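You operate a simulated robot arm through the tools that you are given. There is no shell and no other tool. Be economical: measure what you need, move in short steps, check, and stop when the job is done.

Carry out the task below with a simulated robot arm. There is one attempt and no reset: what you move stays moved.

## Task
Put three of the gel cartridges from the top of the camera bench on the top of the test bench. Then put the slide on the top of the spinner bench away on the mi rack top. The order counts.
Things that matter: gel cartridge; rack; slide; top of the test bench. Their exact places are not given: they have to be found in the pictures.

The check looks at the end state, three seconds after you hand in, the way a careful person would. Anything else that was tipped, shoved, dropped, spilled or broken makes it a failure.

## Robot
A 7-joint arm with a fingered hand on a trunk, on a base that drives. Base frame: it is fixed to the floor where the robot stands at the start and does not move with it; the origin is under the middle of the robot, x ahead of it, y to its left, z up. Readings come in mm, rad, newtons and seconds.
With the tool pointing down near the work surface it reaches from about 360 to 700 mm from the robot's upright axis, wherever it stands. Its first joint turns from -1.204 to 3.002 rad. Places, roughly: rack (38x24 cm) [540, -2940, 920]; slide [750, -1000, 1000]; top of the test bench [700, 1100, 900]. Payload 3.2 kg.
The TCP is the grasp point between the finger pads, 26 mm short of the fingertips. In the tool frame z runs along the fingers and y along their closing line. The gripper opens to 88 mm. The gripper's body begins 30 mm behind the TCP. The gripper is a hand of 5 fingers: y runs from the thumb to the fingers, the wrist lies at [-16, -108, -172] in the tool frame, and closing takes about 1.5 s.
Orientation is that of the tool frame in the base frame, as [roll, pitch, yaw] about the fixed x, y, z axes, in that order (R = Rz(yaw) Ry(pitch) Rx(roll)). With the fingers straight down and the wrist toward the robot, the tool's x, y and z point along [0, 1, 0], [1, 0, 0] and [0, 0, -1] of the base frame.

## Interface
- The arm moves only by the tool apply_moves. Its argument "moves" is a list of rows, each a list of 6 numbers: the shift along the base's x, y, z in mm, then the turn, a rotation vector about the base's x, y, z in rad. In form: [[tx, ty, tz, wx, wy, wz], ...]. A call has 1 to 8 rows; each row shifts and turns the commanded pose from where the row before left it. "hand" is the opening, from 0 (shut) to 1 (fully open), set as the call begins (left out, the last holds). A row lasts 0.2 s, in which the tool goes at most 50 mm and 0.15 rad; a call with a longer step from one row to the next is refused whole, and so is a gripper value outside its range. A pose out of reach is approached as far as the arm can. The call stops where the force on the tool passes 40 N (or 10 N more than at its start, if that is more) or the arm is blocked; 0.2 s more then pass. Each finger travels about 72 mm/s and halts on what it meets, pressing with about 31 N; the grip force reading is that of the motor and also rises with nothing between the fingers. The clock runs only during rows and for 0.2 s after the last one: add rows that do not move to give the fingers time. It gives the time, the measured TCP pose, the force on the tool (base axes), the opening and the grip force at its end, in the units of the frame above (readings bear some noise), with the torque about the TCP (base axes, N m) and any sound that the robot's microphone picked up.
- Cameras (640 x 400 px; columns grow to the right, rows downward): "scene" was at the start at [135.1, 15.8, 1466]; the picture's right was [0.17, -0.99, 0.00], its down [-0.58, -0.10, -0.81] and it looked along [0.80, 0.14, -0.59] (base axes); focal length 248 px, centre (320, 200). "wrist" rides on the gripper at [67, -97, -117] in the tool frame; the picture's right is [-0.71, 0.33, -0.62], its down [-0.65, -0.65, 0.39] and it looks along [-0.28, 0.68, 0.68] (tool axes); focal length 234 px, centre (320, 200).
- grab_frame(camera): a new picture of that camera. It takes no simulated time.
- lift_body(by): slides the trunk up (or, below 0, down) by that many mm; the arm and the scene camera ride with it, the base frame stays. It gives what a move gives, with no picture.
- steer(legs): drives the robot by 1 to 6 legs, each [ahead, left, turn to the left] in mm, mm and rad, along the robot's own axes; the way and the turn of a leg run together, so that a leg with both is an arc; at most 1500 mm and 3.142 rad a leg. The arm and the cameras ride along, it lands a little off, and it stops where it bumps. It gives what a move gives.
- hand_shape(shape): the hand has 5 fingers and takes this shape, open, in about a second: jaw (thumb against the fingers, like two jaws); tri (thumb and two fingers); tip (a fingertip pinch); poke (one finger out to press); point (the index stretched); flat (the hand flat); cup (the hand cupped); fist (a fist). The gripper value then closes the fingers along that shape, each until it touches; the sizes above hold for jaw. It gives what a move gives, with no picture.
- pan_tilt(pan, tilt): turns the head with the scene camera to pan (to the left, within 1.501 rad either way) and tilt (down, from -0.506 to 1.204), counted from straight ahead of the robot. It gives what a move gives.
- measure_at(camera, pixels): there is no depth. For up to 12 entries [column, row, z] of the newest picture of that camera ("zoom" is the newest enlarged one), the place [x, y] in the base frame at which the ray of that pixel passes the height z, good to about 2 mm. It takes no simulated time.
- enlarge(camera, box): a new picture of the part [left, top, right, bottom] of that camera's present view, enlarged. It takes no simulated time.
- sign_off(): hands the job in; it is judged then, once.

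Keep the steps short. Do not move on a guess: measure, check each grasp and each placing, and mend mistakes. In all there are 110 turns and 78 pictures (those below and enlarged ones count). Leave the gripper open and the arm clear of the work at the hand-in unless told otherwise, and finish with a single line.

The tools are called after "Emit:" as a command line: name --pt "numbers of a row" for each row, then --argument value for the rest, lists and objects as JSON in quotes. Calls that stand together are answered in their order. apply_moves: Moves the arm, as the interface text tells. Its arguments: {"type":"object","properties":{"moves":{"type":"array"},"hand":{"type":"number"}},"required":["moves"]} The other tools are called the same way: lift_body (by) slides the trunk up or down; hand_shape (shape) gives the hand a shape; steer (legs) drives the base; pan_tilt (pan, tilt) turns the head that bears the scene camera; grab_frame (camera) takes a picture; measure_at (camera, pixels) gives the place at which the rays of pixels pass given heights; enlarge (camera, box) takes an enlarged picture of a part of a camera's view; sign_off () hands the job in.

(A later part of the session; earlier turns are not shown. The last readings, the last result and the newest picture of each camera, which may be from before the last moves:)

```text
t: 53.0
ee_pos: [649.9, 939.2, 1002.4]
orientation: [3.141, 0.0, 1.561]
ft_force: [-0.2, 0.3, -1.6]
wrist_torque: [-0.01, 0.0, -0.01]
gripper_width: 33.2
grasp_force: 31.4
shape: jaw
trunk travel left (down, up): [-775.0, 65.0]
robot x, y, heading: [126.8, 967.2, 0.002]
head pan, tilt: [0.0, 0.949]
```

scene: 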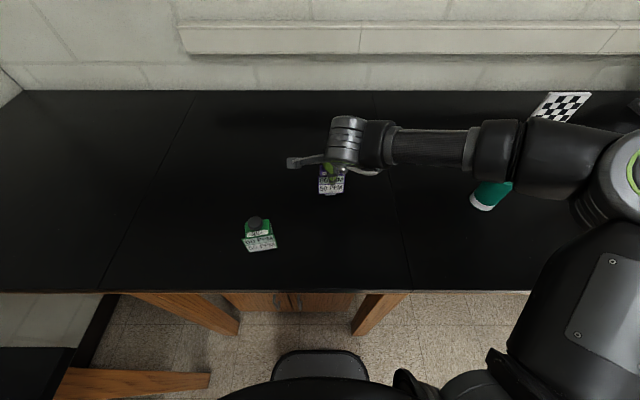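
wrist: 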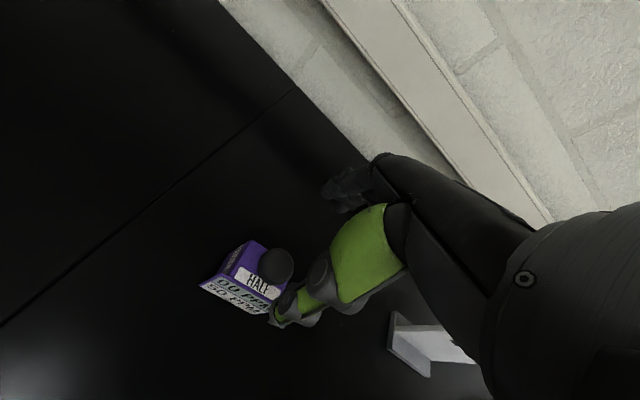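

Emit:
apply_moves --pt "0 0 -1 0 0 0" --pt "0 0 -1 0 0 0" --pt "0 0 0 0 0 0"

```text
t: 53.8
ee_pos: [649.3, 940.9, 1002.3]
orientation: [-3.14, 0.0, 1.563]
ft_force: [1.0, -0.9, 2.4]
wrist_torque: [0.01, -0.06, -0.02]
gripper_width: 33.1
grasp_force: 30.9
shape: jaw
trunk travel left (down, up): [-775.0, 65.0]
robot x, y, heading: [127.3, 971.7, 0.005]
head pan, tilt: [0.0, 0.949]
```

Contact is felt (the force went from −1.6 to +2.4 N). I release and rise.

Emit:
apply_moves --pt "0 0 0 0 0 0" --pt "0 0 0 0 0 0" --pt "0 0 0 0 0 0" --pt "0 0 0 0 0 0" --pt "0 0 0 0 0 0" --pt "0 0 0 0 0 0" --hand 1

Emit:
apply_moves --pt "0 0 20 0 0 0" --pt "0 0 40 0 0 0" --pt "0 0 50 0 0 0" --pt "0 0 40 0 0 0"

Emit:
grab_frame --camera "wrist"

```text
t: 55.2
ee_pos: [647.7, 940.5, 1001.8]
orientation: [3.141, 0.001, 1.562]
ft_force: [0.2, -0.1, -0.8]
wrist_torque: [-0.03, 0.0, 0.04]
gripper_width: 87.9
grasp_force: 0.0
shape: jaw
trunk travel left (down, up): [-775.0, 65.0]
robot x, y, heading: [126.6, 967.8, 0.003]
head pan, tilt: [0.0, 0.949]
```

```text
t: 56.2
ee_pos: [648.2, 939.9, 1151.5]
orientation: [-3.14, 0.0, 1.563]
ft_force: [0.4, 0.2, 0.4]
wrist_torque: [-0.01, 0.0, 0.0]
gripper_width: 87.8
grasp_force: 0.1
shape: jaw
trunk travel left (down, up): [-775.0, 65.0]
robot x, y, heading: [125.3, 969.0, -0.001]
head pan, tilt: [0.0, 0.949]
```

```text
38 pictures are left
```

wrist: 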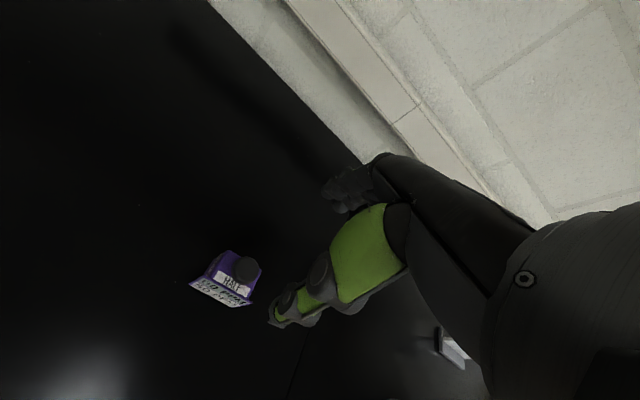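

Purple stands too. Next is the orange one near (605, 18), close to the tower. I raise the hand, back off and drive right with clearance.

Emit:
apply_moves --pt "-30 0 40 0 0 0" --pt "-40 0 30 0 0 0" --pt "-40 0 30 0 0 0"

Emit:
steer --legs '[[-120, 0, 0], [0, -750, 0]]'

Emit:
grab_frame --camera "scene"

```text
t: 57.0
ee_pos: [532.8, 938.2, 1250.5]
orientation: [3.141, 0.0, 1.562]
ft_force: [0.0, -0.6, -0.3]
wrist_torque: [-0.01, -0.03, -0.01]
gripper_width: 88.0
grasp_force: 0.1
shape: jaw
trunk travel left (down, up): [-775.0, 65.0]
robot x, y, heading: [124.4, 970.3, -0.004]
head pan, tilt: [0.0, 0.949]
```

```text
t: 61.9
ee_pos: [421.5, 192.2, 1250.8]
orientation: [3.141, 0.0, 1.566]
ft_force: [-0.4, 0.4, -0.7]
wrist_torque: [-0.03, -0.02, -0.02]
gripper_width: 87.7
grasp_force: 0.1
shape: jaw
trunk travel left (down, up): [-775.0, 65.0]
robot x, y, heading: [11.0, 216.7, 0.004]
head pan, tilt: [0.0, 0.949]
```

```text
37 pictures are left
```

scene: 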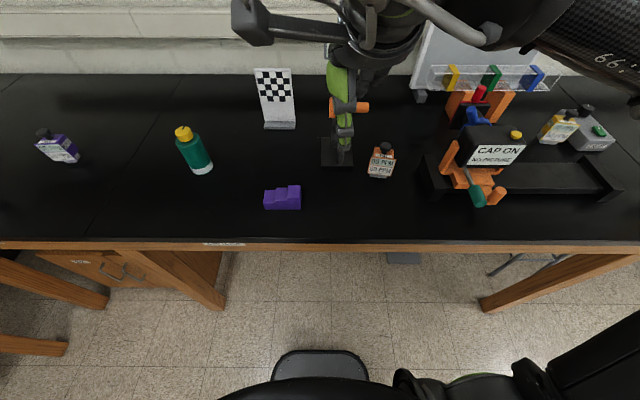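

Emit:
enlarge --camera "scene" --box '[300, 60, 460, 190]'

Emit:
measure_at --camera "scene" --pixels '[[383, 149, 1000], [380, 176, 905], [323, 165, 910], [353, 165, 910], [345, 135, 1000], [345, 135, 1050], [587, 112, 1000], [556, 141, 910], [430, 190, 930], [455, 160, 950]]'

```text
3.08 times, centred on (380, 125) of scene
```

zoom: 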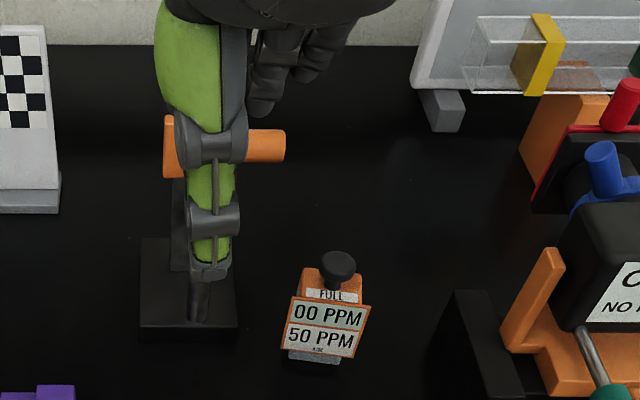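

```text
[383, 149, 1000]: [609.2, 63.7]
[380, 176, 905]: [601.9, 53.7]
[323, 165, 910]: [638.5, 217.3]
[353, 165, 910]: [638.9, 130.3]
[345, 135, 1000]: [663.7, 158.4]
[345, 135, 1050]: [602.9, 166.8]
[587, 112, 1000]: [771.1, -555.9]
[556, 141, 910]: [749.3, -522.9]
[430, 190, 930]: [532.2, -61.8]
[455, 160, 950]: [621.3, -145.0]
```

I measure the tower's slider knob end, zoom (285,145), and the post at a few heights.

Emit:
measure_at --camera "zoom" --pixels '[[285, 147, 1000], [285, 147, 1050], [285, 147, 1100], [205, 320, 920], [337, 262, 990], [337, 262, 1000], [340, 355, 910]]'

Emit:
pan_tilt --pan 0.0 --tilt 0.7

Emit:
grab_frame --camera "wrist"

```text
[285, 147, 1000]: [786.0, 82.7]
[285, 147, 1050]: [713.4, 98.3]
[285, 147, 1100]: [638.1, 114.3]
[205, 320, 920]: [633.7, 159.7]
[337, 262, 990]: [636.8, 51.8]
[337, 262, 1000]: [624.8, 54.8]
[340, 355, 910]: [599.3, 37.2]
```

```text
t: 62.6
ee_pos: [420.9, 192.7, 1250.8]
orientation: [-3.141, 0.001, 1.567]
ft_force: [-0.3, -0.2, -0.8]
wrist_torque: [-0.01, -0.03, 0.01]
gripper_width: 87.9
grasp_force: 0.1
shape: jaw
trunk travel left (down, up): [-775.0, 65.0]
robot x, y, heading: [10.5, 219.3, 0.014]
head pan, tilt: [0.0, 0.7]
```

```text
35 pictures are left
```

wrist: 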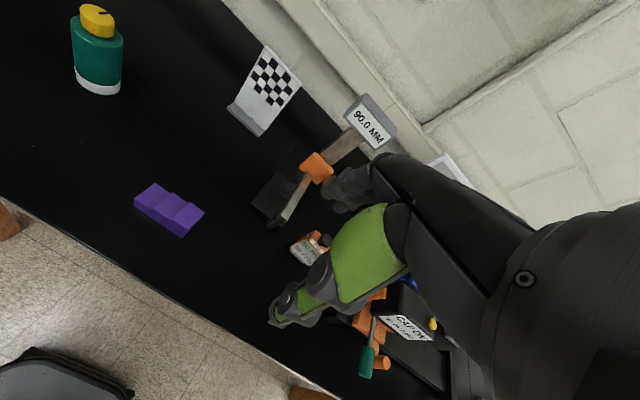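

I check the height of the "CAP ON" device, since the forearm will pass over it: its yellow button is at scene (516,134) and wrist (432,322).

Emit:
measure_at --camera "wrist" --pixels '[[432, 322, 1000], [432, 322, 1050], [432, 322, 1100], [325, 239, 1000], [307, 155, 1050], [322, 162, 1050], [331, 172, 1050]]'

Emit:
measure_at --camera "scene" --pixels '[[516, 134, 1000], [516, 134, 1050], [516, 134, 1100]]'

Emit:
enlarge --camera "wrist" --box '[240, 80, 460, 380]'

```text
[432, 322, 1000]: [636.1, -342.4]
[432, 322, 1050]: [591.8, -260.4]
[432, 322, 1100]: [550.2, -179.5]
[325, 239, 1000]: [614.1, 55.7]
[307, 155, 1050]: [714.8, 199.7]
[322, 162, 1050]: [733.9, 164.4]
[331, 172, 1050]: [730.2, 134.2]
```

```text
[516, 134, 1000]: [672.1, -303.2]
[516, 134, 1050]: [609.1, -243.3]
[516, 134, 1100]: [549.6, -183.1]
```

```text
1.33 times, centred on (350, 230) of wrist
```

zoom: 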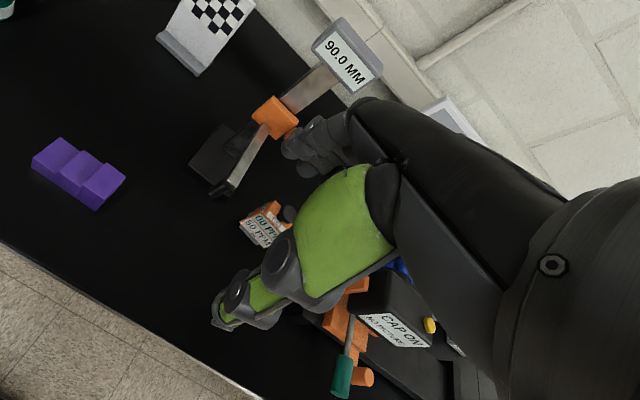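

The device's top is at ≈1095, near where the forearm would pass. To keep the forearm off it, I turn the robot right by 0.5 rad and stand further left, so the forearm comes in from the aisle side.

Emit:
steer --legs '[[0, 0, -0.51], [53, 149, 0]]'

Emit:
pan_tilt --pan 0.0 --tilt 0.9

Emit:
grab_frame --camera "scene"

```text
t: 65.5
ee_pos: [474.4, 97.5, 1251.3]
orientation: [-3.14, -0.001, 1.053]
ft_force: [0.9, 0.2, -0.5]
wrist_torque: [-0.01, -0.04, 0.01]
gripper_width: 87.9
grasp_force: 0.1
shape: jaw
trunk travel left (down, up): [-775.0, 65.0]
robot x, y, heading: [131.5, 325.4, -0.507]
head pan, tilt: [0.0, 0.7]
```

```text
t: 66.2
ee_pos: [475.0, 98.1, 1250.5]
orientation: [3.141, -0.002, 1.052]
ft_force: [0.4, 0.7, 0.0]
wrist_torque: [-0.01, 0.0, 0.03]
gripper_width: 87.9
grasp_force: 0.1
shape: jaw
trunk travel left (down, up): [-775.0, 65.0]
robot x, y, heading: [129.3, 323.9, -0.509]
head pan, tilt: [0.0, 0.901]
```

```text
33 pictures are left
```

scene: 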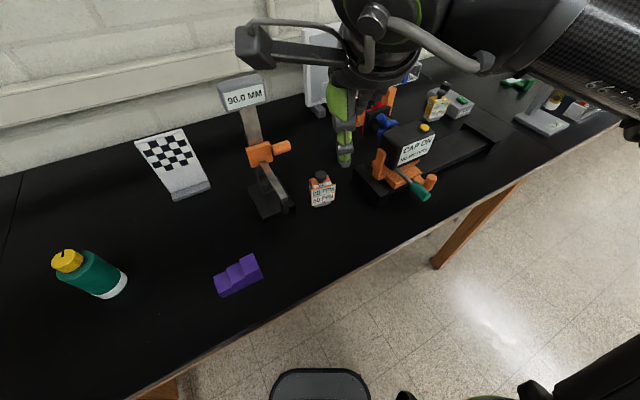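

A good view: the orange knob is at (321,175). I measure it.

Emit:
enlarge --camera "scene" --box '[230, 110, 450, 230]'

Emit:
measure_at --camera "scene" --pixels '[[321, 175, 1000], [321, 206, 905], [358, 180, 930], [380, 180, 960], [290, 145, 1060], [290, 210, 950]]'

```text
2.91 times, centred on (340, 170) of scene
```

zoom: 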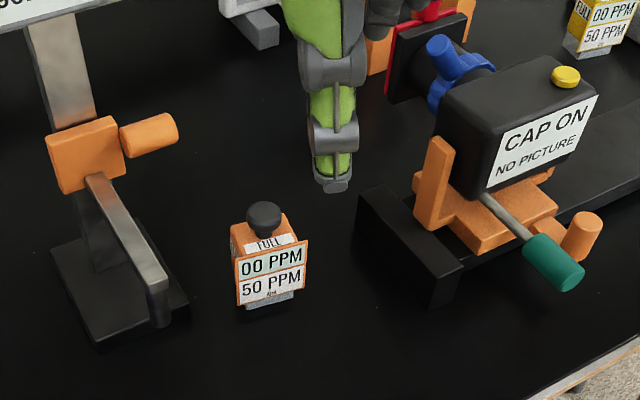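

```text
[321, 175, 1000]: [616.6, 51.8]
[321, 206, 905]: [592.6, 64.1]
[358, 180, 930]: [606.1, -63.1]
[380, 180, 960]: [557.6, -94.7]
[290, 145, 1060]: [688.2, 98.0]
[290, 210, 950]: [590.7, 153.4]
```

The knob is at (617, 52). I move over it, then down to z≈1075.

Emit:
apply_moves --pt "36 -12 0 0 0 0" --pt "36 -12 0 0 0 0" --pt "36 -11 -10 0 0 0" --pt "34 -11 -20 0 0 0" --pt "0 0 -35 0 0 0" --pt "0 0 -40 0 0 0" --pt "0 0 -40 0 0 0" --pt "0 0 -30 0 0 0"

Emit:
grab_frame --camera "wrist"

Emit:
grab_frame --camera "scene"

```text
t: 68.0
ee_pos: [619.7, 51.4, 1074.4]
orientation: [-3.141, -0.001, 1.053]
ft_force: [-0.1, -0.5, -0.6]
wrist_torque: [-0.01, 0.0, 0.0]
gripper_width: 87.6
grasp_force: 0.0
shape: jaw
trunk travel left (down, up): [-775.0, 65.0]
robot x, y, heading: [132.1, 325.6, -0.509]
head pan, tilt: [0.0, 0.901]
```

```text
31 pictures are left
```

wrist: 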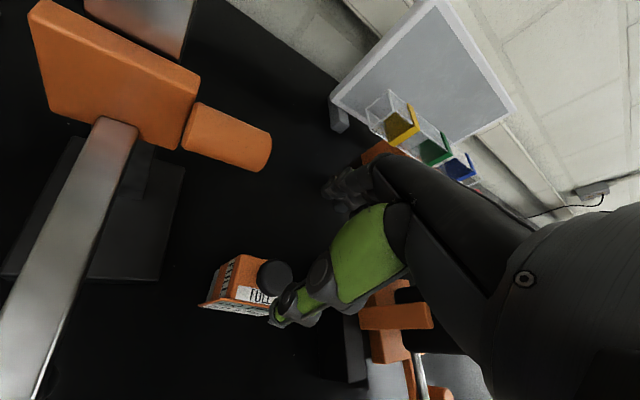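

```text
30 pictures are left
```

scene: 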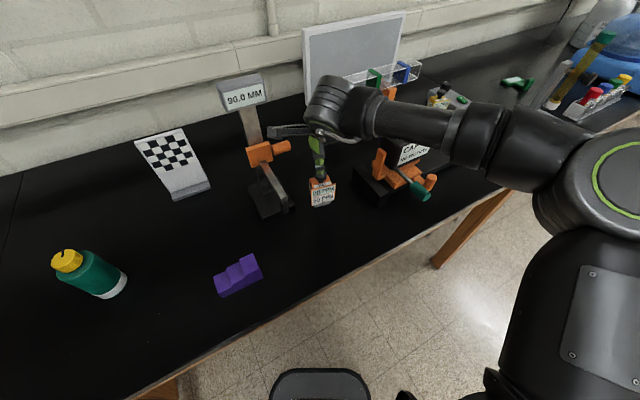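

The camera bracket hangs above the tower's arm, so I check the vertical clearance by triangulating the slider handle end and the jaw.

Emit:
measure_at --camera "wrist" --pixels '[[262, 150, 1000], [262, 150, 1040], [262, 150, 1080], [117, 117, 1000], [117, 117, 1040], [117, 117, 1080], [276, 275, 1000], [10, 395, 1000], [10, 395, 1040]]'

Emit:
measure_at --camera "scene" --pixels '[[289, 147, 1000], [289, 147, 1040], [289, 147, 1080], [262, 168, 1000], [262, 168, 1040], [262, 168, 1080], [289, 202, 960], [289, 202, 1000]]'

```text
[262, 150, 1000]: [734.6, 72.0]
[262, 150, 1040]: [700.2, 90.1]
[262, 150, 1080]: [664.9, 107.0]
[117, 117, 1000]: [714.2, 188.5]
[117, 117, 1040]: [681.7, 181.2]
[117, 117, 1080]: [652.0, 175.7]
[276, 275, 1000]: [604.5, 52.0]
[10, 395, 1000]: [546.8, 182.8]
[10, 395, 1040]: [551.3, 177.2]
```

```text
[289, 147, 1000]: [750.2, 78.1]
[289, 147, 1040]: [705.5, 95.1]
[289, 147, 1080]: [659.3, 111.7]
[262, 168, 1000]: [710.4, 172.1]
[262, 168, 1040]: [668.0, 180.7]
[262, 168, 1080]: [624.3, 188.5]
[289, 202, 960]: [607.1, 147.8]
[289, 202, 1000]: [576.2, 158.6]
```

The jaw's top is at ≈1040 and the camera bottom will be at ≈1095, so it clears. The knob is at ≈(613, 52). I descend to z≈1004.

Emit:
apply_moves --pt "-3 0 -25 0 0 0" --pt "-3 0 -20 0 0 0" --pt "0 0 -15 0 0 0" --pt "0 0 -10 0 0 0"

Emit:
enlarge --camera "wrist" --box '[200, 160, 400, 340]'

```text
t: 69.0
ee_pos: [609.4, 50.5, 1006.1]
orientation: [-3.139, 0.0, 1.051]
ft_force: [-0.6, 0.3, -0.1]
wrist_torque: [0.0, -0.03, 0.0]
gripper_width: 87.6
grasp_force: 0.1
shape: jaw
trunk travel left (down, up): [-775.0, 65.0]
robot x, y, heading: [131.6, 327.7, -0.503]
head pan, tilt: [0.0, 0.901]
```

```text
2.22 times, centred on (300, 250) of wrist
```

zoom: 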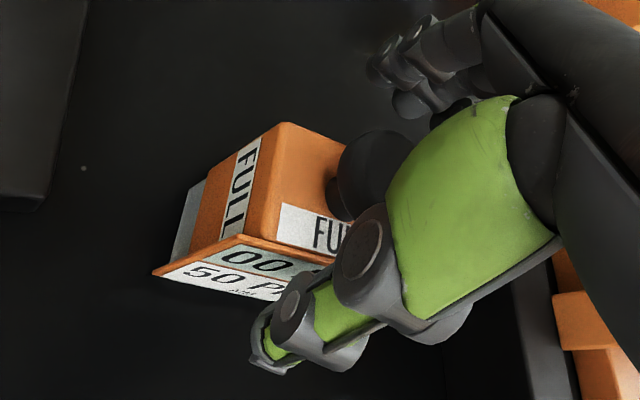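

The knob is at zoom (375,170), as in the other grasps. I close and lift.

Emit:
apply_moves --pt "1 0 -2 0 0 0" --pt "0 0 0 0 0 0" --pt "0 0 0 0 0 0" --pt "0 0 0 0 0 0" --pt "0 0 0 0 0 0" --pt "0 0 0 0 0 0" --pt "0 0 0 0 0 0" --pt "0 0 0 0 0 0" --hand 0

Emit:
apply_moves --pt "0 0 10 0 0 0" --pt "0 0 25 0 0 0" --pt "0 0 35 0 0 0" --pt "0 0 40 0 0 0" --pt "0 0 45 0 0 0" --pt "0 0 45 0 0 0" --pt "0 0 40 0 0 0" --pt "0 0 0 0 0 0"

Emit:
grab_frame --camera "scene"

```text
t: 70.8
ee_pos: [611.2, 51.4, 1003.5]
orientation: [3.141, 0.0, 1.053]
ft_force: [0.3, 0.7, -1.2]
wrist_torque: [0.02, 0.01, -0.02]
gripper_width: 36.9
grasp_force: 31.0
shape: jaw
trunk travel left (down, up): [-775.0, 65.0]
robot x, y, heading: [132.5, 321.9, -0.508]
head pan, tilt: [0.0, 0.901]
```

```text
t: 72.6
ee_pos: [612.3, 46.9, 1245.9]
orientation: [-3.14, -0.002, 1.052]
ft_force: [-0.3, 0.3, -1.3]
wrist_torque: [-0.02, -0.05, -0.06]
gripper_width: 36.9
grasp_force: 31.2
shape: jaw
trunk travel left (down, up): [-775.0, 65.0]
robot x, y, heading: [130.4, 324.1, -0.506]
head pan, tilt: [0.0, 0.901]
```

```text
28 pictures are left
```

scene: 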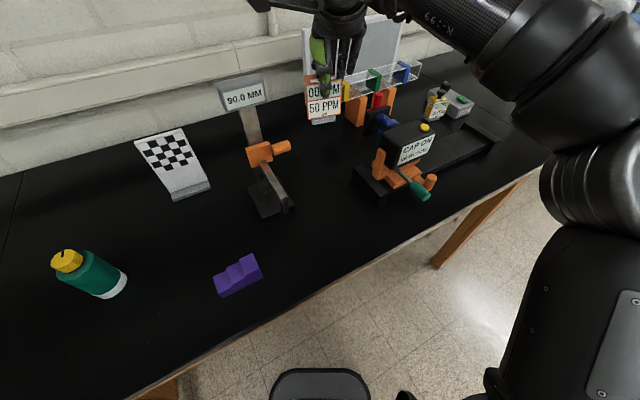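

Orange is held. I back off, turn to face the bench and drive left to the test bench.

Emit:
steer --legs '[[-150, 0, 0], [0, 0, 0.507], [0, 478, 0]]'

Emit:
grab_frame --camera "scene"

```text
t: 77.9
ee_pos: [562.8, 875.2, 1245.4]
orientation: [-3.141, -0.002, 1.542]
ft_force: [-0.8, -0.2, -2.5]
wrist_torque: [-0.01, 0.01, -0.02]
gripper_width: 36.4
grasp_force: 31.5
shape: jaw
trunk travel left (down, up): [-775.0, 65.0]
robot x, y, heading: [8.1, 892.8, -0.02]
head pan, tilt: [0.0, 0.901]
```

```text
27 pictures are left
```

scene: 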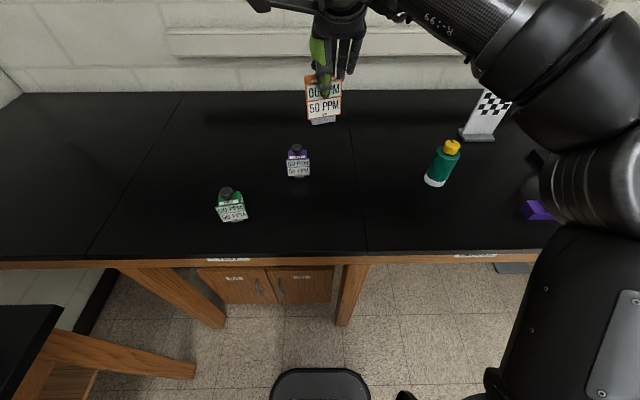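

I move to (500, 872) and down to z≈1009.

Emit:
apply_moves --pt "-32 -2 -25 0 0 0" --pt "-31 -2 -30 0 0 0" --pt "0 0 -45 0 0 0" --pt "0 0 -45 0 0 0" --pt "0 0 -40 0 0 0" --pt "0 0 -30 0 0 0" --pt "0 0 -20 0 0 0" --pt "0 0 0 0 0 0"

Emit:
apply_moves --pt "0 0 -2 0 0 0" --pt "0 0 -2 0 0 0" --pt "0 0 -1 0 0 0" --pt "0 0 0 0 0 0"

```text
t: 79.7
ee_pos: [500.1, 872.1, 1009.7]
orientation: [3.14, -0.003, 1.543]
ft_force: [-0.8, 0.8, -1.6]
wrist_torque: [-0.05, 0.02, -0.01]
gripper_width: 36.3
grasp_force: 30.8
shape: jaw
trunk travel left (down, up): [-775.0, 65.0]
robot x, y, heading: [11.0, 895.9, -0.013]
head pan, tilt: [0.0, 0.901]
```

```text
t: 80.7
ee_pos: [499.2, 871.6, 1006.4]
orientation: [3.142, -0.004, 1.543]
ft_force: [-0.2, 0.0, -1.8]
wrist_torque: [0.01, -0.01, 0.03]
gripper_width: 36.4
grasp_force: 31.2
shape: jaw
trunk travel left (down, up): [-775.0, 65.0]
robot x, y, heading: [8.0, 890.6, -0.02]
head pan, tilt: [0.0, 0.901]
```

Emit:
apply_moves --pt "0 0 -1 0 0 0" --pt "0 0 -1 0 0 0" --pt "0 0 -1 0 0 0" --pt "0 0 0 0 0 0"

```text
t: 81.7
ee_pos: [500.3, 870.7, 1002.6]
orientation: [3.141, -0.001, 1.544]
ft_force: [-0.2, 0.0, 0.5]
wrist_torque: [-0.04, -0.02, 0.0]
gripper_width: 36.4
grasp_force: 31.4
shape: jaw
trunk travel left (down, up): [-775.0, 65.0]
robot x, y, heading: [6.0, 894.8, -0.016]
head pan, tilt: [0.0, 0.901]
```

Emit:
apply_moves --pt "0 0 -1 0 0 0" --pt "0 0 0 0 0 0"

```text
t: 82.3
ee_pos: [500.3, 871.4, 1002.3]
orientation: [3.138, -0.002, 1.543]
ft_force: [0.6, -0.7, 4.7]
wrist_torque: [0.03, -0.08, -0.01]
gripper_width: 36.1
grasp_force: 31.1
shape: jaw
trunk travel left (down, up): [-775.0, 65.0]
robot x, y, heading: [4.9, 895.5, -0.013]
head pan, tilt: [0.0, 0.901]
```

Contact at 4.7 N. I release, rise and check all three.

Emit:
apply_moves --pt "0 0 0 0 0 0" --pt "0 0 0 0 0 0" --pt "0 0 0 0 0 0" --pt "0 0 0 0 0 0" --pt "0 0 0 0 0 0" --pt "0 0 0 0 0 0" --hand 1

Emit:
apply_moves --pt "0 0 20 0 0 0" --pt "0 0 40 0 0 0" --pt "0 0 50 0 0 0" --pt "0 0 50 0 0 0" --pt "-30 0 35 0 0 0" --pt "-40 0 30 0 0 0" --pt "-30 0 30 0 0 0"

Emit:
grab_frame --camera "scene"

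```text
t: 83.7
ee_pos: [499.7, 871.3, 1000.4]
orientation: [-3.14, -0.002, 1.542]
ft_force: [0.2, 0.6, -0.3]
wrist_torque: [-0.01, -0.01, 0.0]
gripper_width: 87.9
grasp_force: 0.0
shape: jaw
trunk travel left (down, up): [-775.0, 65.0]
robot x, y, heading: [9.5, 894.4, -0.018]
head pan, tilt: [0.0, 0.901]
```

```text
t: 85.3
ee_pos: [397.6, 871.2, 1256.0]
orientation: [-3.141, -0.001, 1.545]
ft_force: [-1.1, 0.7, 1.5]
wrist_torque: [0.0, -0.03, 0.01]
gripper_width: 87.7
grasp_force: 0.0
shape: jaw
trunk travel left (down, up): [-775.0, 65.0]
robot x, y, heading: [11.9, 895.2, -0.012]
head pan, tilt: [0.0, 0.901]
```

```text
26 pictures are left
```

scene: 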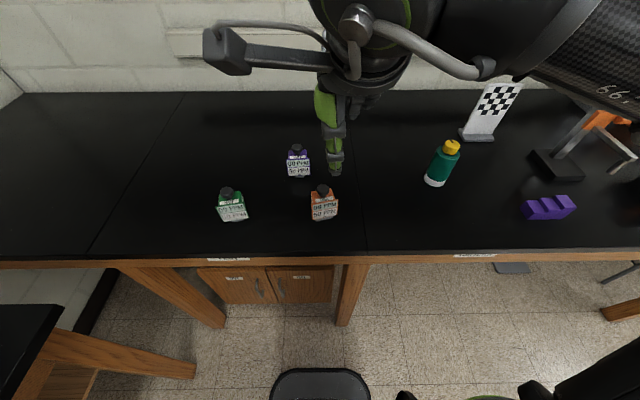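

All three stand on the test bench. Now I drive right along the aisle to the spinner bench, staying a bit back.

Emit:
steer --legs '[[-70, 0, 0.013], [0, -900, 0], [0, -800, 0]]'

Emit:
pan_tilt --pan -0.1 --tilt 0.8

Emit:
grab_frame --camera "scene"

Emit:
grab_frame --camera "wrist"

```text
t: 94.8
ee_pos: [334.5, -859.5, 1255.5]
orientation: [-3.141, -0.002, 1.568]
ft_force: [-0.5, -0.1, 0.2]
wrist_torque: [0.02, 0.0, -0.04]
gripper_width: 87.7
grasp_force: 0.1
shape: jaw
trunk travel left (down, up): [-775.0, 65.0]
robot x, y, heading: [-59.0, -844.5, 0.006]
head pan, tilt: [0.0, 0.901]
```

```text
t: 95.4
ee_pos: [333.7, -860.9, 1254.9]
orientation: [-3.141, -0.002, 1.569]
ft_force: [0.1, 0.4, 0.4]
wrist_torque: [0.0, 0.01, 0.01]
gripper_width: 87.6
grasp_force: 0.0
shape: jaw
trunk travel left (down, up): [-775.0, 65.0]
robot x, y, heading: [-63.8, -845.6, 0.007]
head pan, tilt: [-0.099, 0.799]
```

```text
25 pictures are left
```

scene: 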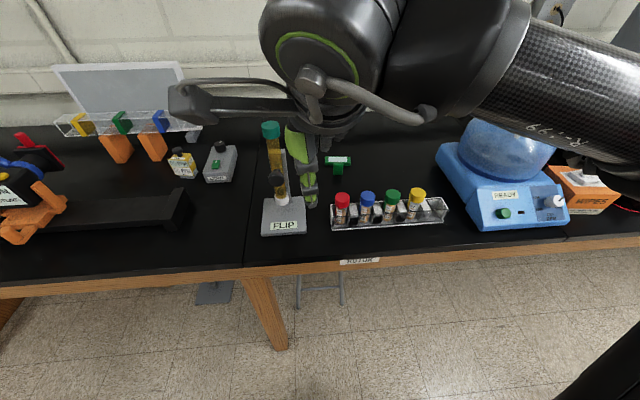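

```text
24 pictures are left
```

wrist: 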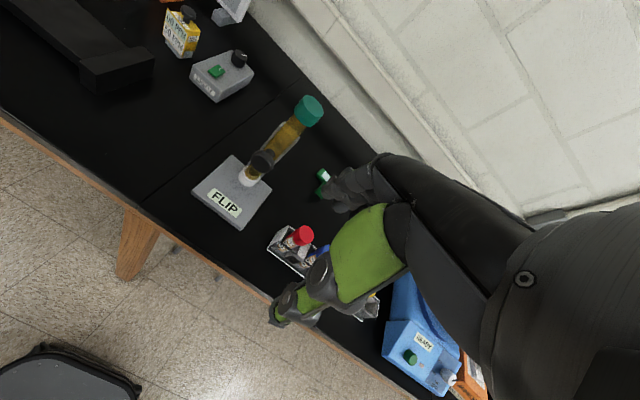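

The green-and-white piece at (338,163) is probably the slide. I enlarge it.

Emit:
enlarge --camera "scene" --box '[300, 140, 380, 190]'

Emit:
enlarge --camera "wrist" --box '[290, 150, 354, 206]'

Emit:
measure_at --camera "scene" --pixels '[[338, 160, 905], [338, 160, 950], [338, 173, 905], [327, 158, 905], [351, 158, 905], [332, 228, 905], [445, 222, 905], [300, 258, 905]]'

```text
8.00 times, centred on (340, 165) of scene
```

zoom: 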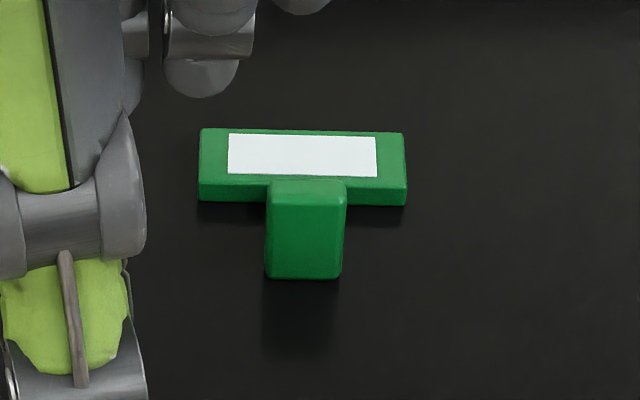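

```text
7.14 times, centred on (322, 178) of wrist
```

zoom: 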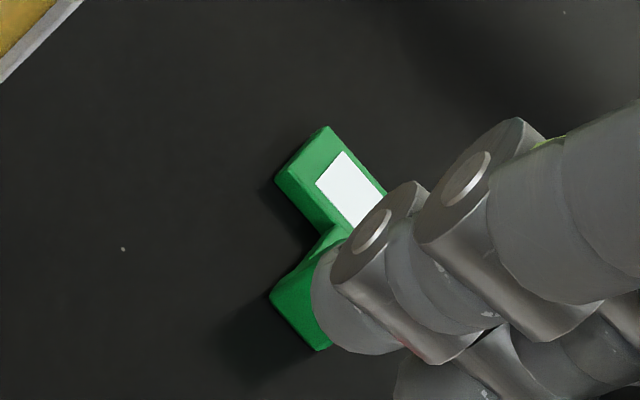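

```text
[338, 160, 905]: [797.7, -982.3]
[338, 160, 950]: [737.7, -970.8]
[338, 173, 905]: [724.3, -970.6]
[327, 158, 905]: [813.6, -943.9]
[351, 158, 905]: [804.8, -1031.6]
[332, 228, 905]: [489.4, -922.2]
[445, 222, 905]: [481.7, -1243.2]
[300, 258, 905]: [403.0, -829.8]
```

I triangulate the slide's back-left corner, scene (322.8,156.1) and wrist (322.7,167.8), to find its height.

Emit:
measure_at --camera "scene" --pixels '[[322.8, 156.1, 905], [322.8, 156.1, 930], [322.8, 156.1, 960], [322.8, 156.1, 1000], [322.8, 165, 905], [332, 174.7, 905], [343, 174.7, 905]]'

Emit:
measure_at --camera "wrist" --pixels '[[322.7, 167.8, 905], [322.7, 167.8, 930], [322.7, 167.8, 960], [322.7, 167.8, 1000]]'

```text
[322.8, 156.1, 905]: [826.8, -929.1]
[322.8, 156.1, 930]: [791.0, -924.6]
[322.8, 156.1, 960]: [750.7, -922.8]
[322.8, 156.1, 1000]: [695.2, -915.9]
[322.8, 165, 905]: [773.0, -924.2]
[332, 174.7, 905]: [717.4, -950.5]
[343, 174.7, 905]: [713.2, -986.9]
```

```text
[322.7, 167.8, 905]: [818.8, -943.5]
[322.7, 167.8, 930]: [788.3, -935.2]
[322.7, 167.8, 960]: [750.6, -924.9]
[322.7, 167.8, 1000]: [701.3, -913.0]
```

The slide's top appears to be at z≈965, so it stands raised above the bench. I drive closer and to the right for a better look.

Emit:
steer --legs '[[150, -260, 0]]'

Emit:
pan_tilt --pan 0.15 --tilt 0.8

Emit:
enlarge --camera "scene" --box '[190, 100, 450, 262]'

Emit:
enlarge --camera "wrist" --box '[40, 40, 360, 260]'

```text
t: 97.5
ee_pos: [481.7, -1117.7, 1255.1]
orientation: [3.141, -0.001, 1.572]
ft_force: [-0.1, -0.7, 0.0]
wrist_torque: [0.03, 0.0, 0.02]
gripper_width: 88.1
grasp_force: 0.0
shape: jaw
trunk travel left (down, up): [-775.0, 65.0]
robot x, y, heading: [88.0, -1109.2, 0.007]
head pan, tilt: [-0.099, 0.799]
```

```text
t: 98.2
ee_pos: [482.2, -1118.2, 1254.9]
orientation: [-3.14, -0.002, 1.573]
ft_force: [-0.2, -0.1, -0.2]
wrist_torque: [-0.01, -0.02, -0.02]
gripper_width: 87.6
grasp_force: 0.1
shape: jaw
trunk travel left (down, up): [-775.0, 65.0]
robot x, y, heading: [89.3, -1105.1, 0.01]
head pan, tilt: [0.15, 0.799]
```

```text
2.46 times, centred on (320, 181) of scene
```

zoom: 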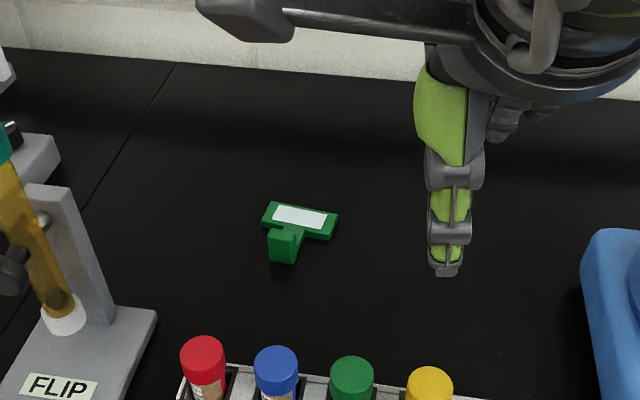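

```text
1.82 times, centred on (200, 150) of wrist
```

zoom: 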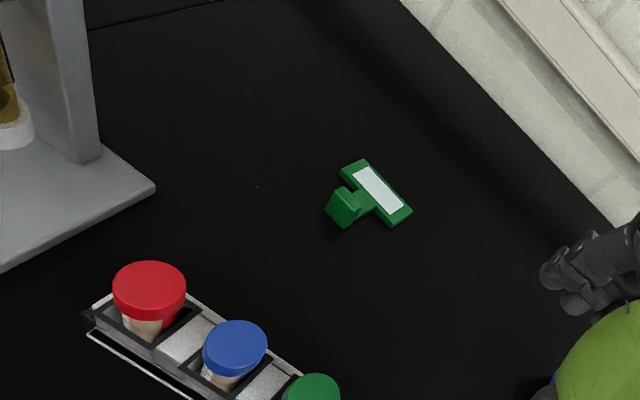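

I triangulate the label centre: scene zoom (300,217) → scene px (311.9,188), wrist px (231.9,144.5).

Emit:
measure_at --camera "zoom" --pixels '[[378, 190, 905], [378, 190, 920], [378, 190, 940], [378, 190, 960], [345, 228, 905], [328, 208, 905], [410, 212, 910], [362, 159, 910]]'

Emit:
grab_frame --camera "scene"

Emit:
measure_at --camera "scene" --pixels '[[311.9, 188, 905], [311.9, 188, 920], [311.9, 188, 940], [311.9, 188, 960], [298.5, 206.5, 905], [310, 207, 905], [299, 183, 910], [325, 188.5, 910]]'

```text
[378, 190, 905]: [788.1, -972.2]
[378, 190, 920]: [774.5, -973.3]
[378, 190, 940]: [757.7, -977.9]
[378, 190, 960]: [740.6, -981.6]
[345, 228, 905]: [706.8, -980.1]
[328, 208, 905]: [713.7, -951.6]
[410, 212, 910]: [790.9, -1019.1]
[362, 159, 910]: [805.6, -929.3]
```

```text
19 pictures are left
```

scene: 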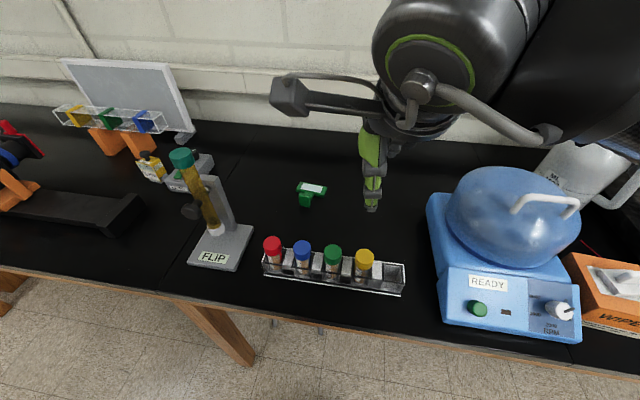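

```text
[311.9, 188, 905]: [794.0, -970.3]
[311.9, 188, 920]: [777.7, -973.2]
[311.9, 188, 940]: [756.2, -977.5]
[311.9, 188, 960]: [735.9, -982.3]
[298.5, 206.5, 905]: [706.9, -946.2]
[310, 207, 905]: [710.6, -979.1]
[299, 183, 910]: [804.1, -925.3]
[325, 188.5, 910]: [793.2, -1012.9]
```

Emit:
enlarge --camera "scene" --box '[280, 165, 344, 221]'

```text
7.14 times, centred on (312, 193) of scene
```

zoom: 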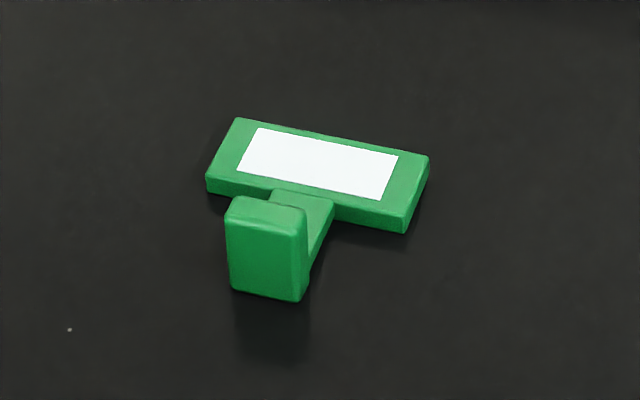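

The slide is a flat plate with a tab ending in an upright handle block toward the robot. I measure the handle's top and bottom edges.

Emit:
measure_at --camera "zoom" --pixels '[[263, 296, 905], [263, 296, 920], [263, 212, 940], [263, 212, 950], [263, 212, 960], [270, 198, 950], [320, 162, 917], [318, 125, 917], [228, 212, 950], [306, 222, 950]]'

```text
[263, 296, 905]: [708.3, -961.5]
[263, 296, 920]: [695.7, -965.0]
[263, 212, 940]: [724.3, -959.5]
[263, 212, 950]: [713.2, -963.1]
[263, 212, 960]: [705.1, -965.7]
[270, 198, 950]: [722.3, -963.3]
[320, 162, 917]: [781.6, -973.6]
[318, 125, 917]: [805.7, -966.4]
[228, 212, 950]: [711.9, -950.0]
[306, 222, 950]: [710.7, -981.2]
```

The handle is at about (715, −965), ~31 mm wide, with its top at ≈953. I check where FLIP stands relative to the camera bracket.

Emit:
measure_at --camera "scene" --pixels '[[253, 230, 910], [235, 270, 910], [205, 176, 1100], [180, 155, 1150], [180, 155, 1100], [195, 165, 1120], [272, 240, 1000]]'

Emit:
measure_at --camera "wrist" --pixels '[[60, 45, 1100], [60, 45, 1050]]'

```text
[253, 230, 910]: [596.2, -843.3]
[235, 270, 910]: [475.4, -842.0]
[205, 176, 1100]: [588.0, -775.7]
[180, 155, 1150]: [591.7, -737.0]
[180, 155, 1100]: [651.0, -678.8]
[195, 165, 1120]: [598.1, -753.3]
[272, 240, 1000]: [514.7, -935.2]
```

```text
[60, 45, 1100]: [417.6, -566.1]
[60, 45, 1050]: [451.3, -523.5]
```

To keep the forearm away from the spinner dome, I'll reach from the left. I raise the trunk 60 mm, drive left and turn right by 0.5 rad.

Emit:
lift_body --by 60

Emit:
steer --legs '[[0, 463, 0], [38, 0, -0.51]]'

Emit:
pan_tilt --pan 0.0 --tilt 0.8

Emit:
grab_frame --camera "scene"

```text
t: 99.2
ee_pos: [481.6, -1118.5, 1314.1]
orientation: [3.141, 0.0, 1.572]
ft_force: [-0.1, 0.3, -1.2]
wrist_torque: [-0.03, 0.0, -0.01]
gripper_width: 87.9
grasp_force: 0.1
shape: jaw
trunk travel left (down, up): [-835.0, 5.0]
robot x, y, heading: [89.5, -1108.4, 0.01]
head pan, tilt: [0.15, 0.799]
```

```text
t: 103.5
ee_pos: [453.6, -859.6, 1314.1]
orientation: [-3.141, -0.003, 1.046]
ft_force: [0.4, 0.3, 0.0]
wrist_torque: [-0.04, -0.01, 0.0]
gripper_width: 88.0
grasp_force: 0.1
shape: jaw
trunk travel left (down, up): [-835.0, 5.0]
robot x, y, heading: [122.0, -648.7, -0.516]
head pan, tilt: [0.15, 0.799]
```

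```text
t: 104.2
ee_pos: [455.1, -858.5, 1314.3]
orientation: [-3.142, -0.002, 1.045]
ft_force: [0.7, -0.9, 0.4]
wrist_torque: [0.01, 0.02, 0.0]
gripper_width: 87.6
grasp_force: 0.1
shape: jaw
trunk travel left (down, up): [-835.0, 5.0]
robot x, y, heading: [125.1, -649.1, -0.513]
head pan, tilt: [0.0, 0.799]
```

```text
17 pictures are left
```

scene: 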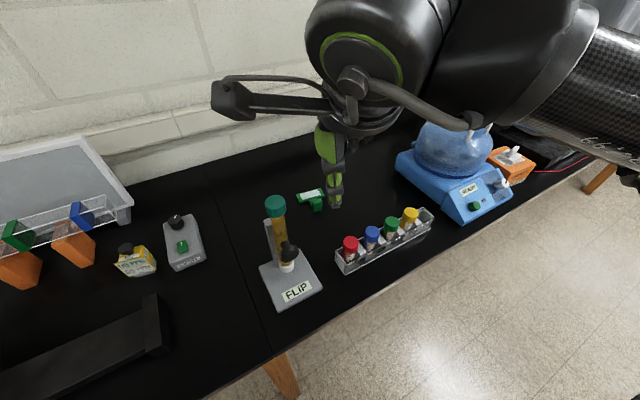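

I move over the slide's handle while turning the tool back to face along x.

Emit:
apply_moves --pt "33 -13 0 0 0 0.065" --pt "33 -13 0 0 0 0.065" --pt "33 -13 0 0 0 0.065" --pt "33 -13 0 0 0 0.065" --pt "33 -14 0 0 0 0.065" --pt "33 -14 -20 0 0 0.065" --pt "32 -14 -30 0 0 0.065" --pt "30 -13 -30 0 0 0.07"

Emit:
apply_moves --pt "0 0 -45 0 0 0" --pt "0 0 -45 0 0 0" --pt "0 0 -45 0 0 0" --pt "0 0 -45 0 0 0" --pt "0 0 -30 0 0 0"

Emit:
grab_frame --camera "wrist"

Emit:
grab_frame --camera "scene"

```text
t: 106.0
ee_pos: [673.7, -951.2, 1273.0]
orientation: [-3.141, 0.0, 1.485]
ft_force: [-0.3, 0.3, 0.3]
wrist_torque: [-0.06, -0.02, 0.01]
gripper_width: 88.0
grasp_force: 0.1
shape: jaw
out of reach, approached as far as the arm can: row 7, 8
trunk travel left (down, up): [-835.0, 5.0]
robot x, y, heading: [124.7, -647.7, -0.516]
head pan, tilt: [0.0, 0.799]
```

```text
t: 107.2
ee_pos: [675.9, -951.8, 1061.0]
orientation: [-3.141, -0.002, 1.483]
ft_force: [0.3, -0.5, -0.5]
wrist_torque: [-0.01, 0.02, 0.0]
gripper_width: 87.6
grasp_force: 0.0
shape: jaw
trunk travel left (down, up): [-835.0, 5.0]
robot x, y, heading: [122.8, -652.3, -0.518]
head pan, tilt: [0.0, 0.799]
```

```text
16 pictures are left
```

wrist: 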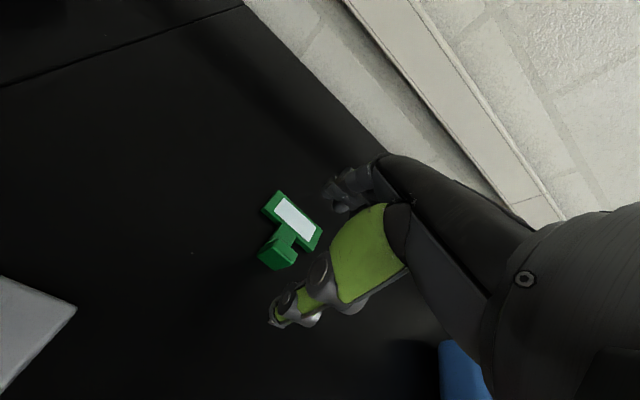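

```text
15 pictures are left
```

scene: 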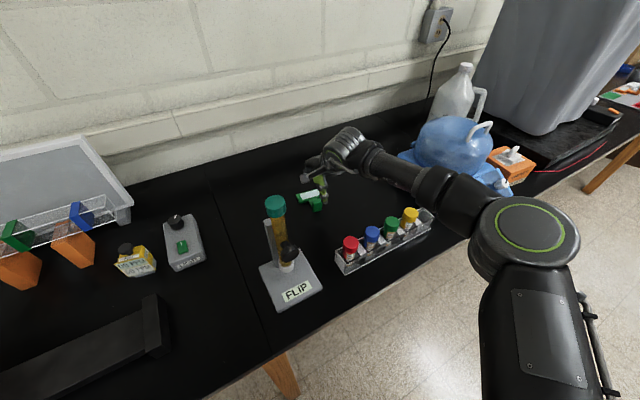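

The reach ended ~40 mm short; I'll drive closer if needed. I measure the handle in this wrist view.

Emit:
enlarge --camera "wrist" --box '[240, 180, 340, 280]'

Emit:
measure_at --camera "zoom" --pixels '[[340, 220, 945], [340, 220, 955], [300, 270, 910]]'

```text
4.00 times, centred on (290, 230) of wrist
```

zoom: 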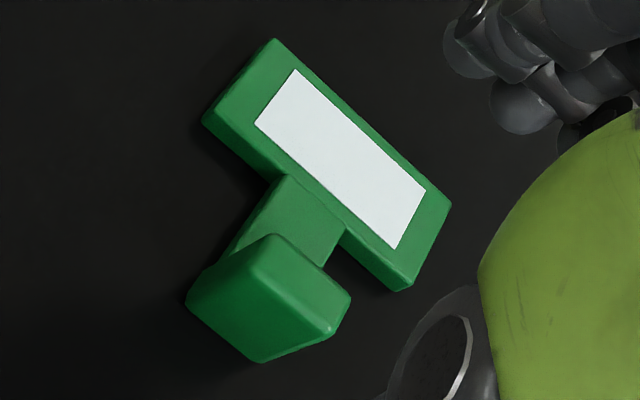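

```text
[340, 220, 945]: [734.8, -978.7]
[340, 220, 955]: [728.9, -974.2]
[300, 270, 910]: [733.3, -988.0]
```

Emit:
measure_at --camera "zoom" --pixels '[[302, 282, 940], [302, 282, 950], [302, 282, 960], [270, 235, 950], [350, 290, 950], [250, 280, 950], [335, 332, 950], [188, 295, 905], [262, 362, 905], [275, 40, 917], [450, 205, 917]]'

```text
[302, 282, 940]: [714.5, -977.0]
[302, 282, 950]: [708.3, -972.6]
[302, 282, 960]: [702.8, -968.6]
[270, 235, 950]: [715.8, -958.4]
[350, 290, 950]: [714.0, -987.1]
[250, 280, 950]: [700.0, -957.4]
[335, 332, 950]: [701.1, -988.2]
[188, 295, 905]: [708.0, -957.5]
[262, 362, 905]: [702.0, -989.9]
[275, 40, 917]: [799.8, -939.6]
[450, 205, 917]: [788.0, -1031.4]
```

The handle is at about (710, −971), top ≈950. I drive ahead 40 mm, which brings the hand right over it, then go down to z≈990 with a small yaw trim.

Emit:
steer --legs '[[40, 0, 0]]'

Emit:
apply_moves --pt "0 0 0 0 0 0"

```text
t: 108.0
ee_pos: [709.7, -971.0, 1063.5]
orientation: [3.14, 0.0, 1.485]
ft_force: [0.1, -1.0, -0.1]
wrist_torque: [0.0, -0.01, 0.04]
gripper_width: 87.9
grasp_force: 0.0
shape: jaw
trunk travel left (down, up): [-835.0, 5.0]
robot x, y, heading: [154.3, -671.1, -0.514]
head pan, tilt: [0.0, 0.799]
```

```text
t: 108.5
ee_pos: [709.9, -970.6, 1063.9]
orientation: [3.14, 0.0, 1.484]
ft_force: [-0.3, 0.9, -0.4]
wrist_torque: [-0.02, 0.02, -0.01]
gripper_width: 87.9
grasp_force: 0.0
shape: jaw
trunk travel left (down, up): [-835.0, 5.0]
robot x, y, heading: [158.8, -671.7, -0.514]
head pan, tilt: [0.0, 0.799]
```

Emit:
apply_moves --pt "0 0 -30 0 0 0.04" --pt "0 0 -30 0 0 0.04" --pt "0 0 -15 0 0 0"

Emit:
grab_frame --camera "wrist"

Emit:
grab_frame --camera "scene"

```text
t: 109.2
ee_pos: [709.4, -973.5, 987.4]
orientation: [3.141, 0.0, 1.564]
ft_force: [0.4, 0.2, 0.1]
wrist_torque: [0.02, 0.03, 0.01]
gripper_width: 88.2
grasp_force: 0.1
shape: jaw
trunk travel left (down, up): [-835.0, 5.0]
robot x, y, heading: [156.1, -668.5, -0.517]
head pan, tilt: [0.0, 0.799]
```

```text
13 pictures are left
```

wrist: 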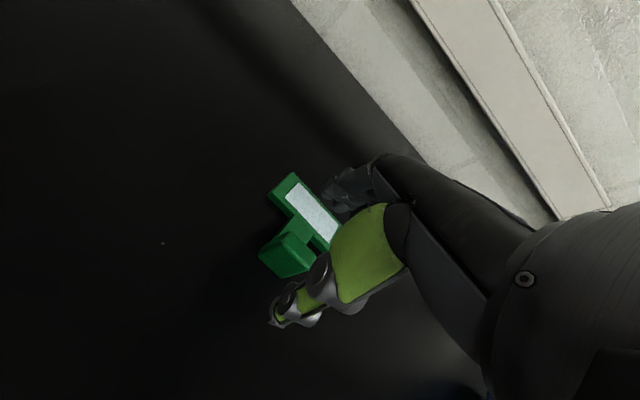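

```text
12 pictures are left
```

scene: 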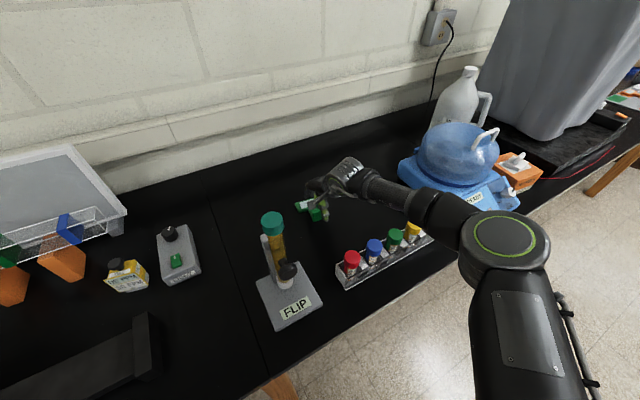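

Emit:
measure_at --camera "wrist" --pixels '[[296, 247, 945], [296, 247, 955], [287, 232, 950], [314, 252, 950], [260, 256, 905], [285, 277, 905]]'

```text
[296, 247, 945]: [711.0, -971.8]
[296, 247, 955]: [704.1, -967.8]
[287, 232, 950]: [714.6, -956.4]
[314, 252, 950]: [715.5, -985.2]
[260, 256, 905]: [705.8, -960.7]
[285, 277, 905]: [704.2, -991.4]
```

The handle spans x 704–715 with its centre at y≈−971, so the hand is aligned. I descend to z≈952 and close.

Emit:
apply_moves --pt "0 1 -15 0 0 0" --pt "0 0 -12 0 0 0" --pt "0 0 -8 0 0 0" --pt "0 0 0 0 0 0"

Emit:
apply_moves --pt "0 0 0 0 0 0" --pt "0 0 0 0 0 0" --pt "0 0 0 0 0 0" --pt "0 0 0 0 0 0" --pt "0 0 0 0 0 0" --pt "0 0 0 0 0 0" --pt "0 0 0 0 0 0" --pt "0 0 0 0 0 0" --hand 0

```text
t: 110.2
ee_pos: [709.1, -968.2, 955.1]
orientation: [3.133, 0.0, 1.562]
ft_force: [-4.3, -0.7, 15.7]
wrist_torque: [-0.21, -0.85, -0.09]
gripper_width: 87.8
grasp_force: 0.0
shape: jaw
trunk travel left (down, up): [-835.0, 5.0]
robot x, y, heading: [156.0, -670.2, -0.511]
head pan, tilt: [0.0, 0.799]
```

```text
t: 112.0
ee_pos: [706.4, -968.1, 957.2]
orientation: [3.133, 0.001, 1.564]
ft_force: [-7.1, -1.3, 23.9]
wrist_torque: [-0.11, -1.16, -0.06]
gripper_width: 29.0
grasp_force: 31.5
shape: jaw
trunk travel left (down, up): [-835.0, 5.0]
robot x, y, heading: [154.8, -669.5, -0.519]
head pan, tilt: [0.0, 0.799]
```

The far fingers touched the plate (16–24 N). I look before doing more.

Emit:
enlarge --camera "wrist" --box '[210, 140, 390, 300]'

```text
2.50 times, centred on (300, 220) of wrist
```

zoom: 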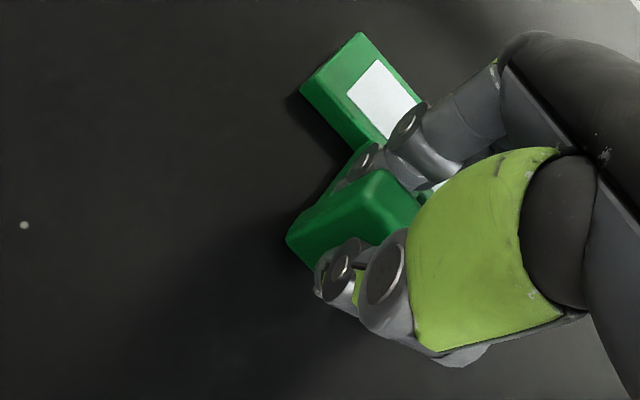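

The fingers hold the handle, with their tips pressing on the tab. I lift gently and read the force.

Emit:
apply_moves --pt "0 0 3 0 0 0" --pt "0 0 3 0 0 0" --pt "0 0 4 0 0 0" --pt "0 0 5 0 0 0" --pt "0 0 10 0 0 0" --pt "0 0 10 0 0 0" --pt "0 0 0 0 0 0"

Emit:
enlarge --camera "wrist" --box '[180, 120, 420, 320]'

```text
t: 113.7
ee_pos: [711.7, -971.8, 988.5]
orientation: [-3.141, -0.001, 1.564]
ft_force: [0.6, 0.2, -0.3]
wrist_torque: [-0.01, -0.02, 0.03]
gripper_width: 22.5
grasp_force: 30.9
shape: jaw
trunk travel left (down, up): [-835.0, 5.0]
robot x, y, heading: [155.0, -670.2, -0.517]
head pan, tilt: [0.0, 0.799]
```

```text
2.00 times, centred on (300, 220) of wrist
```

zoom: 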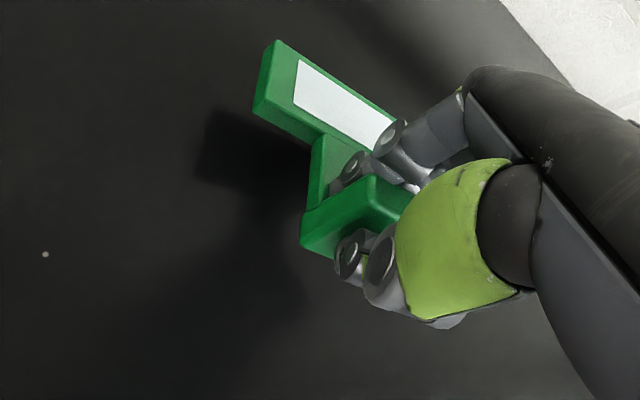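

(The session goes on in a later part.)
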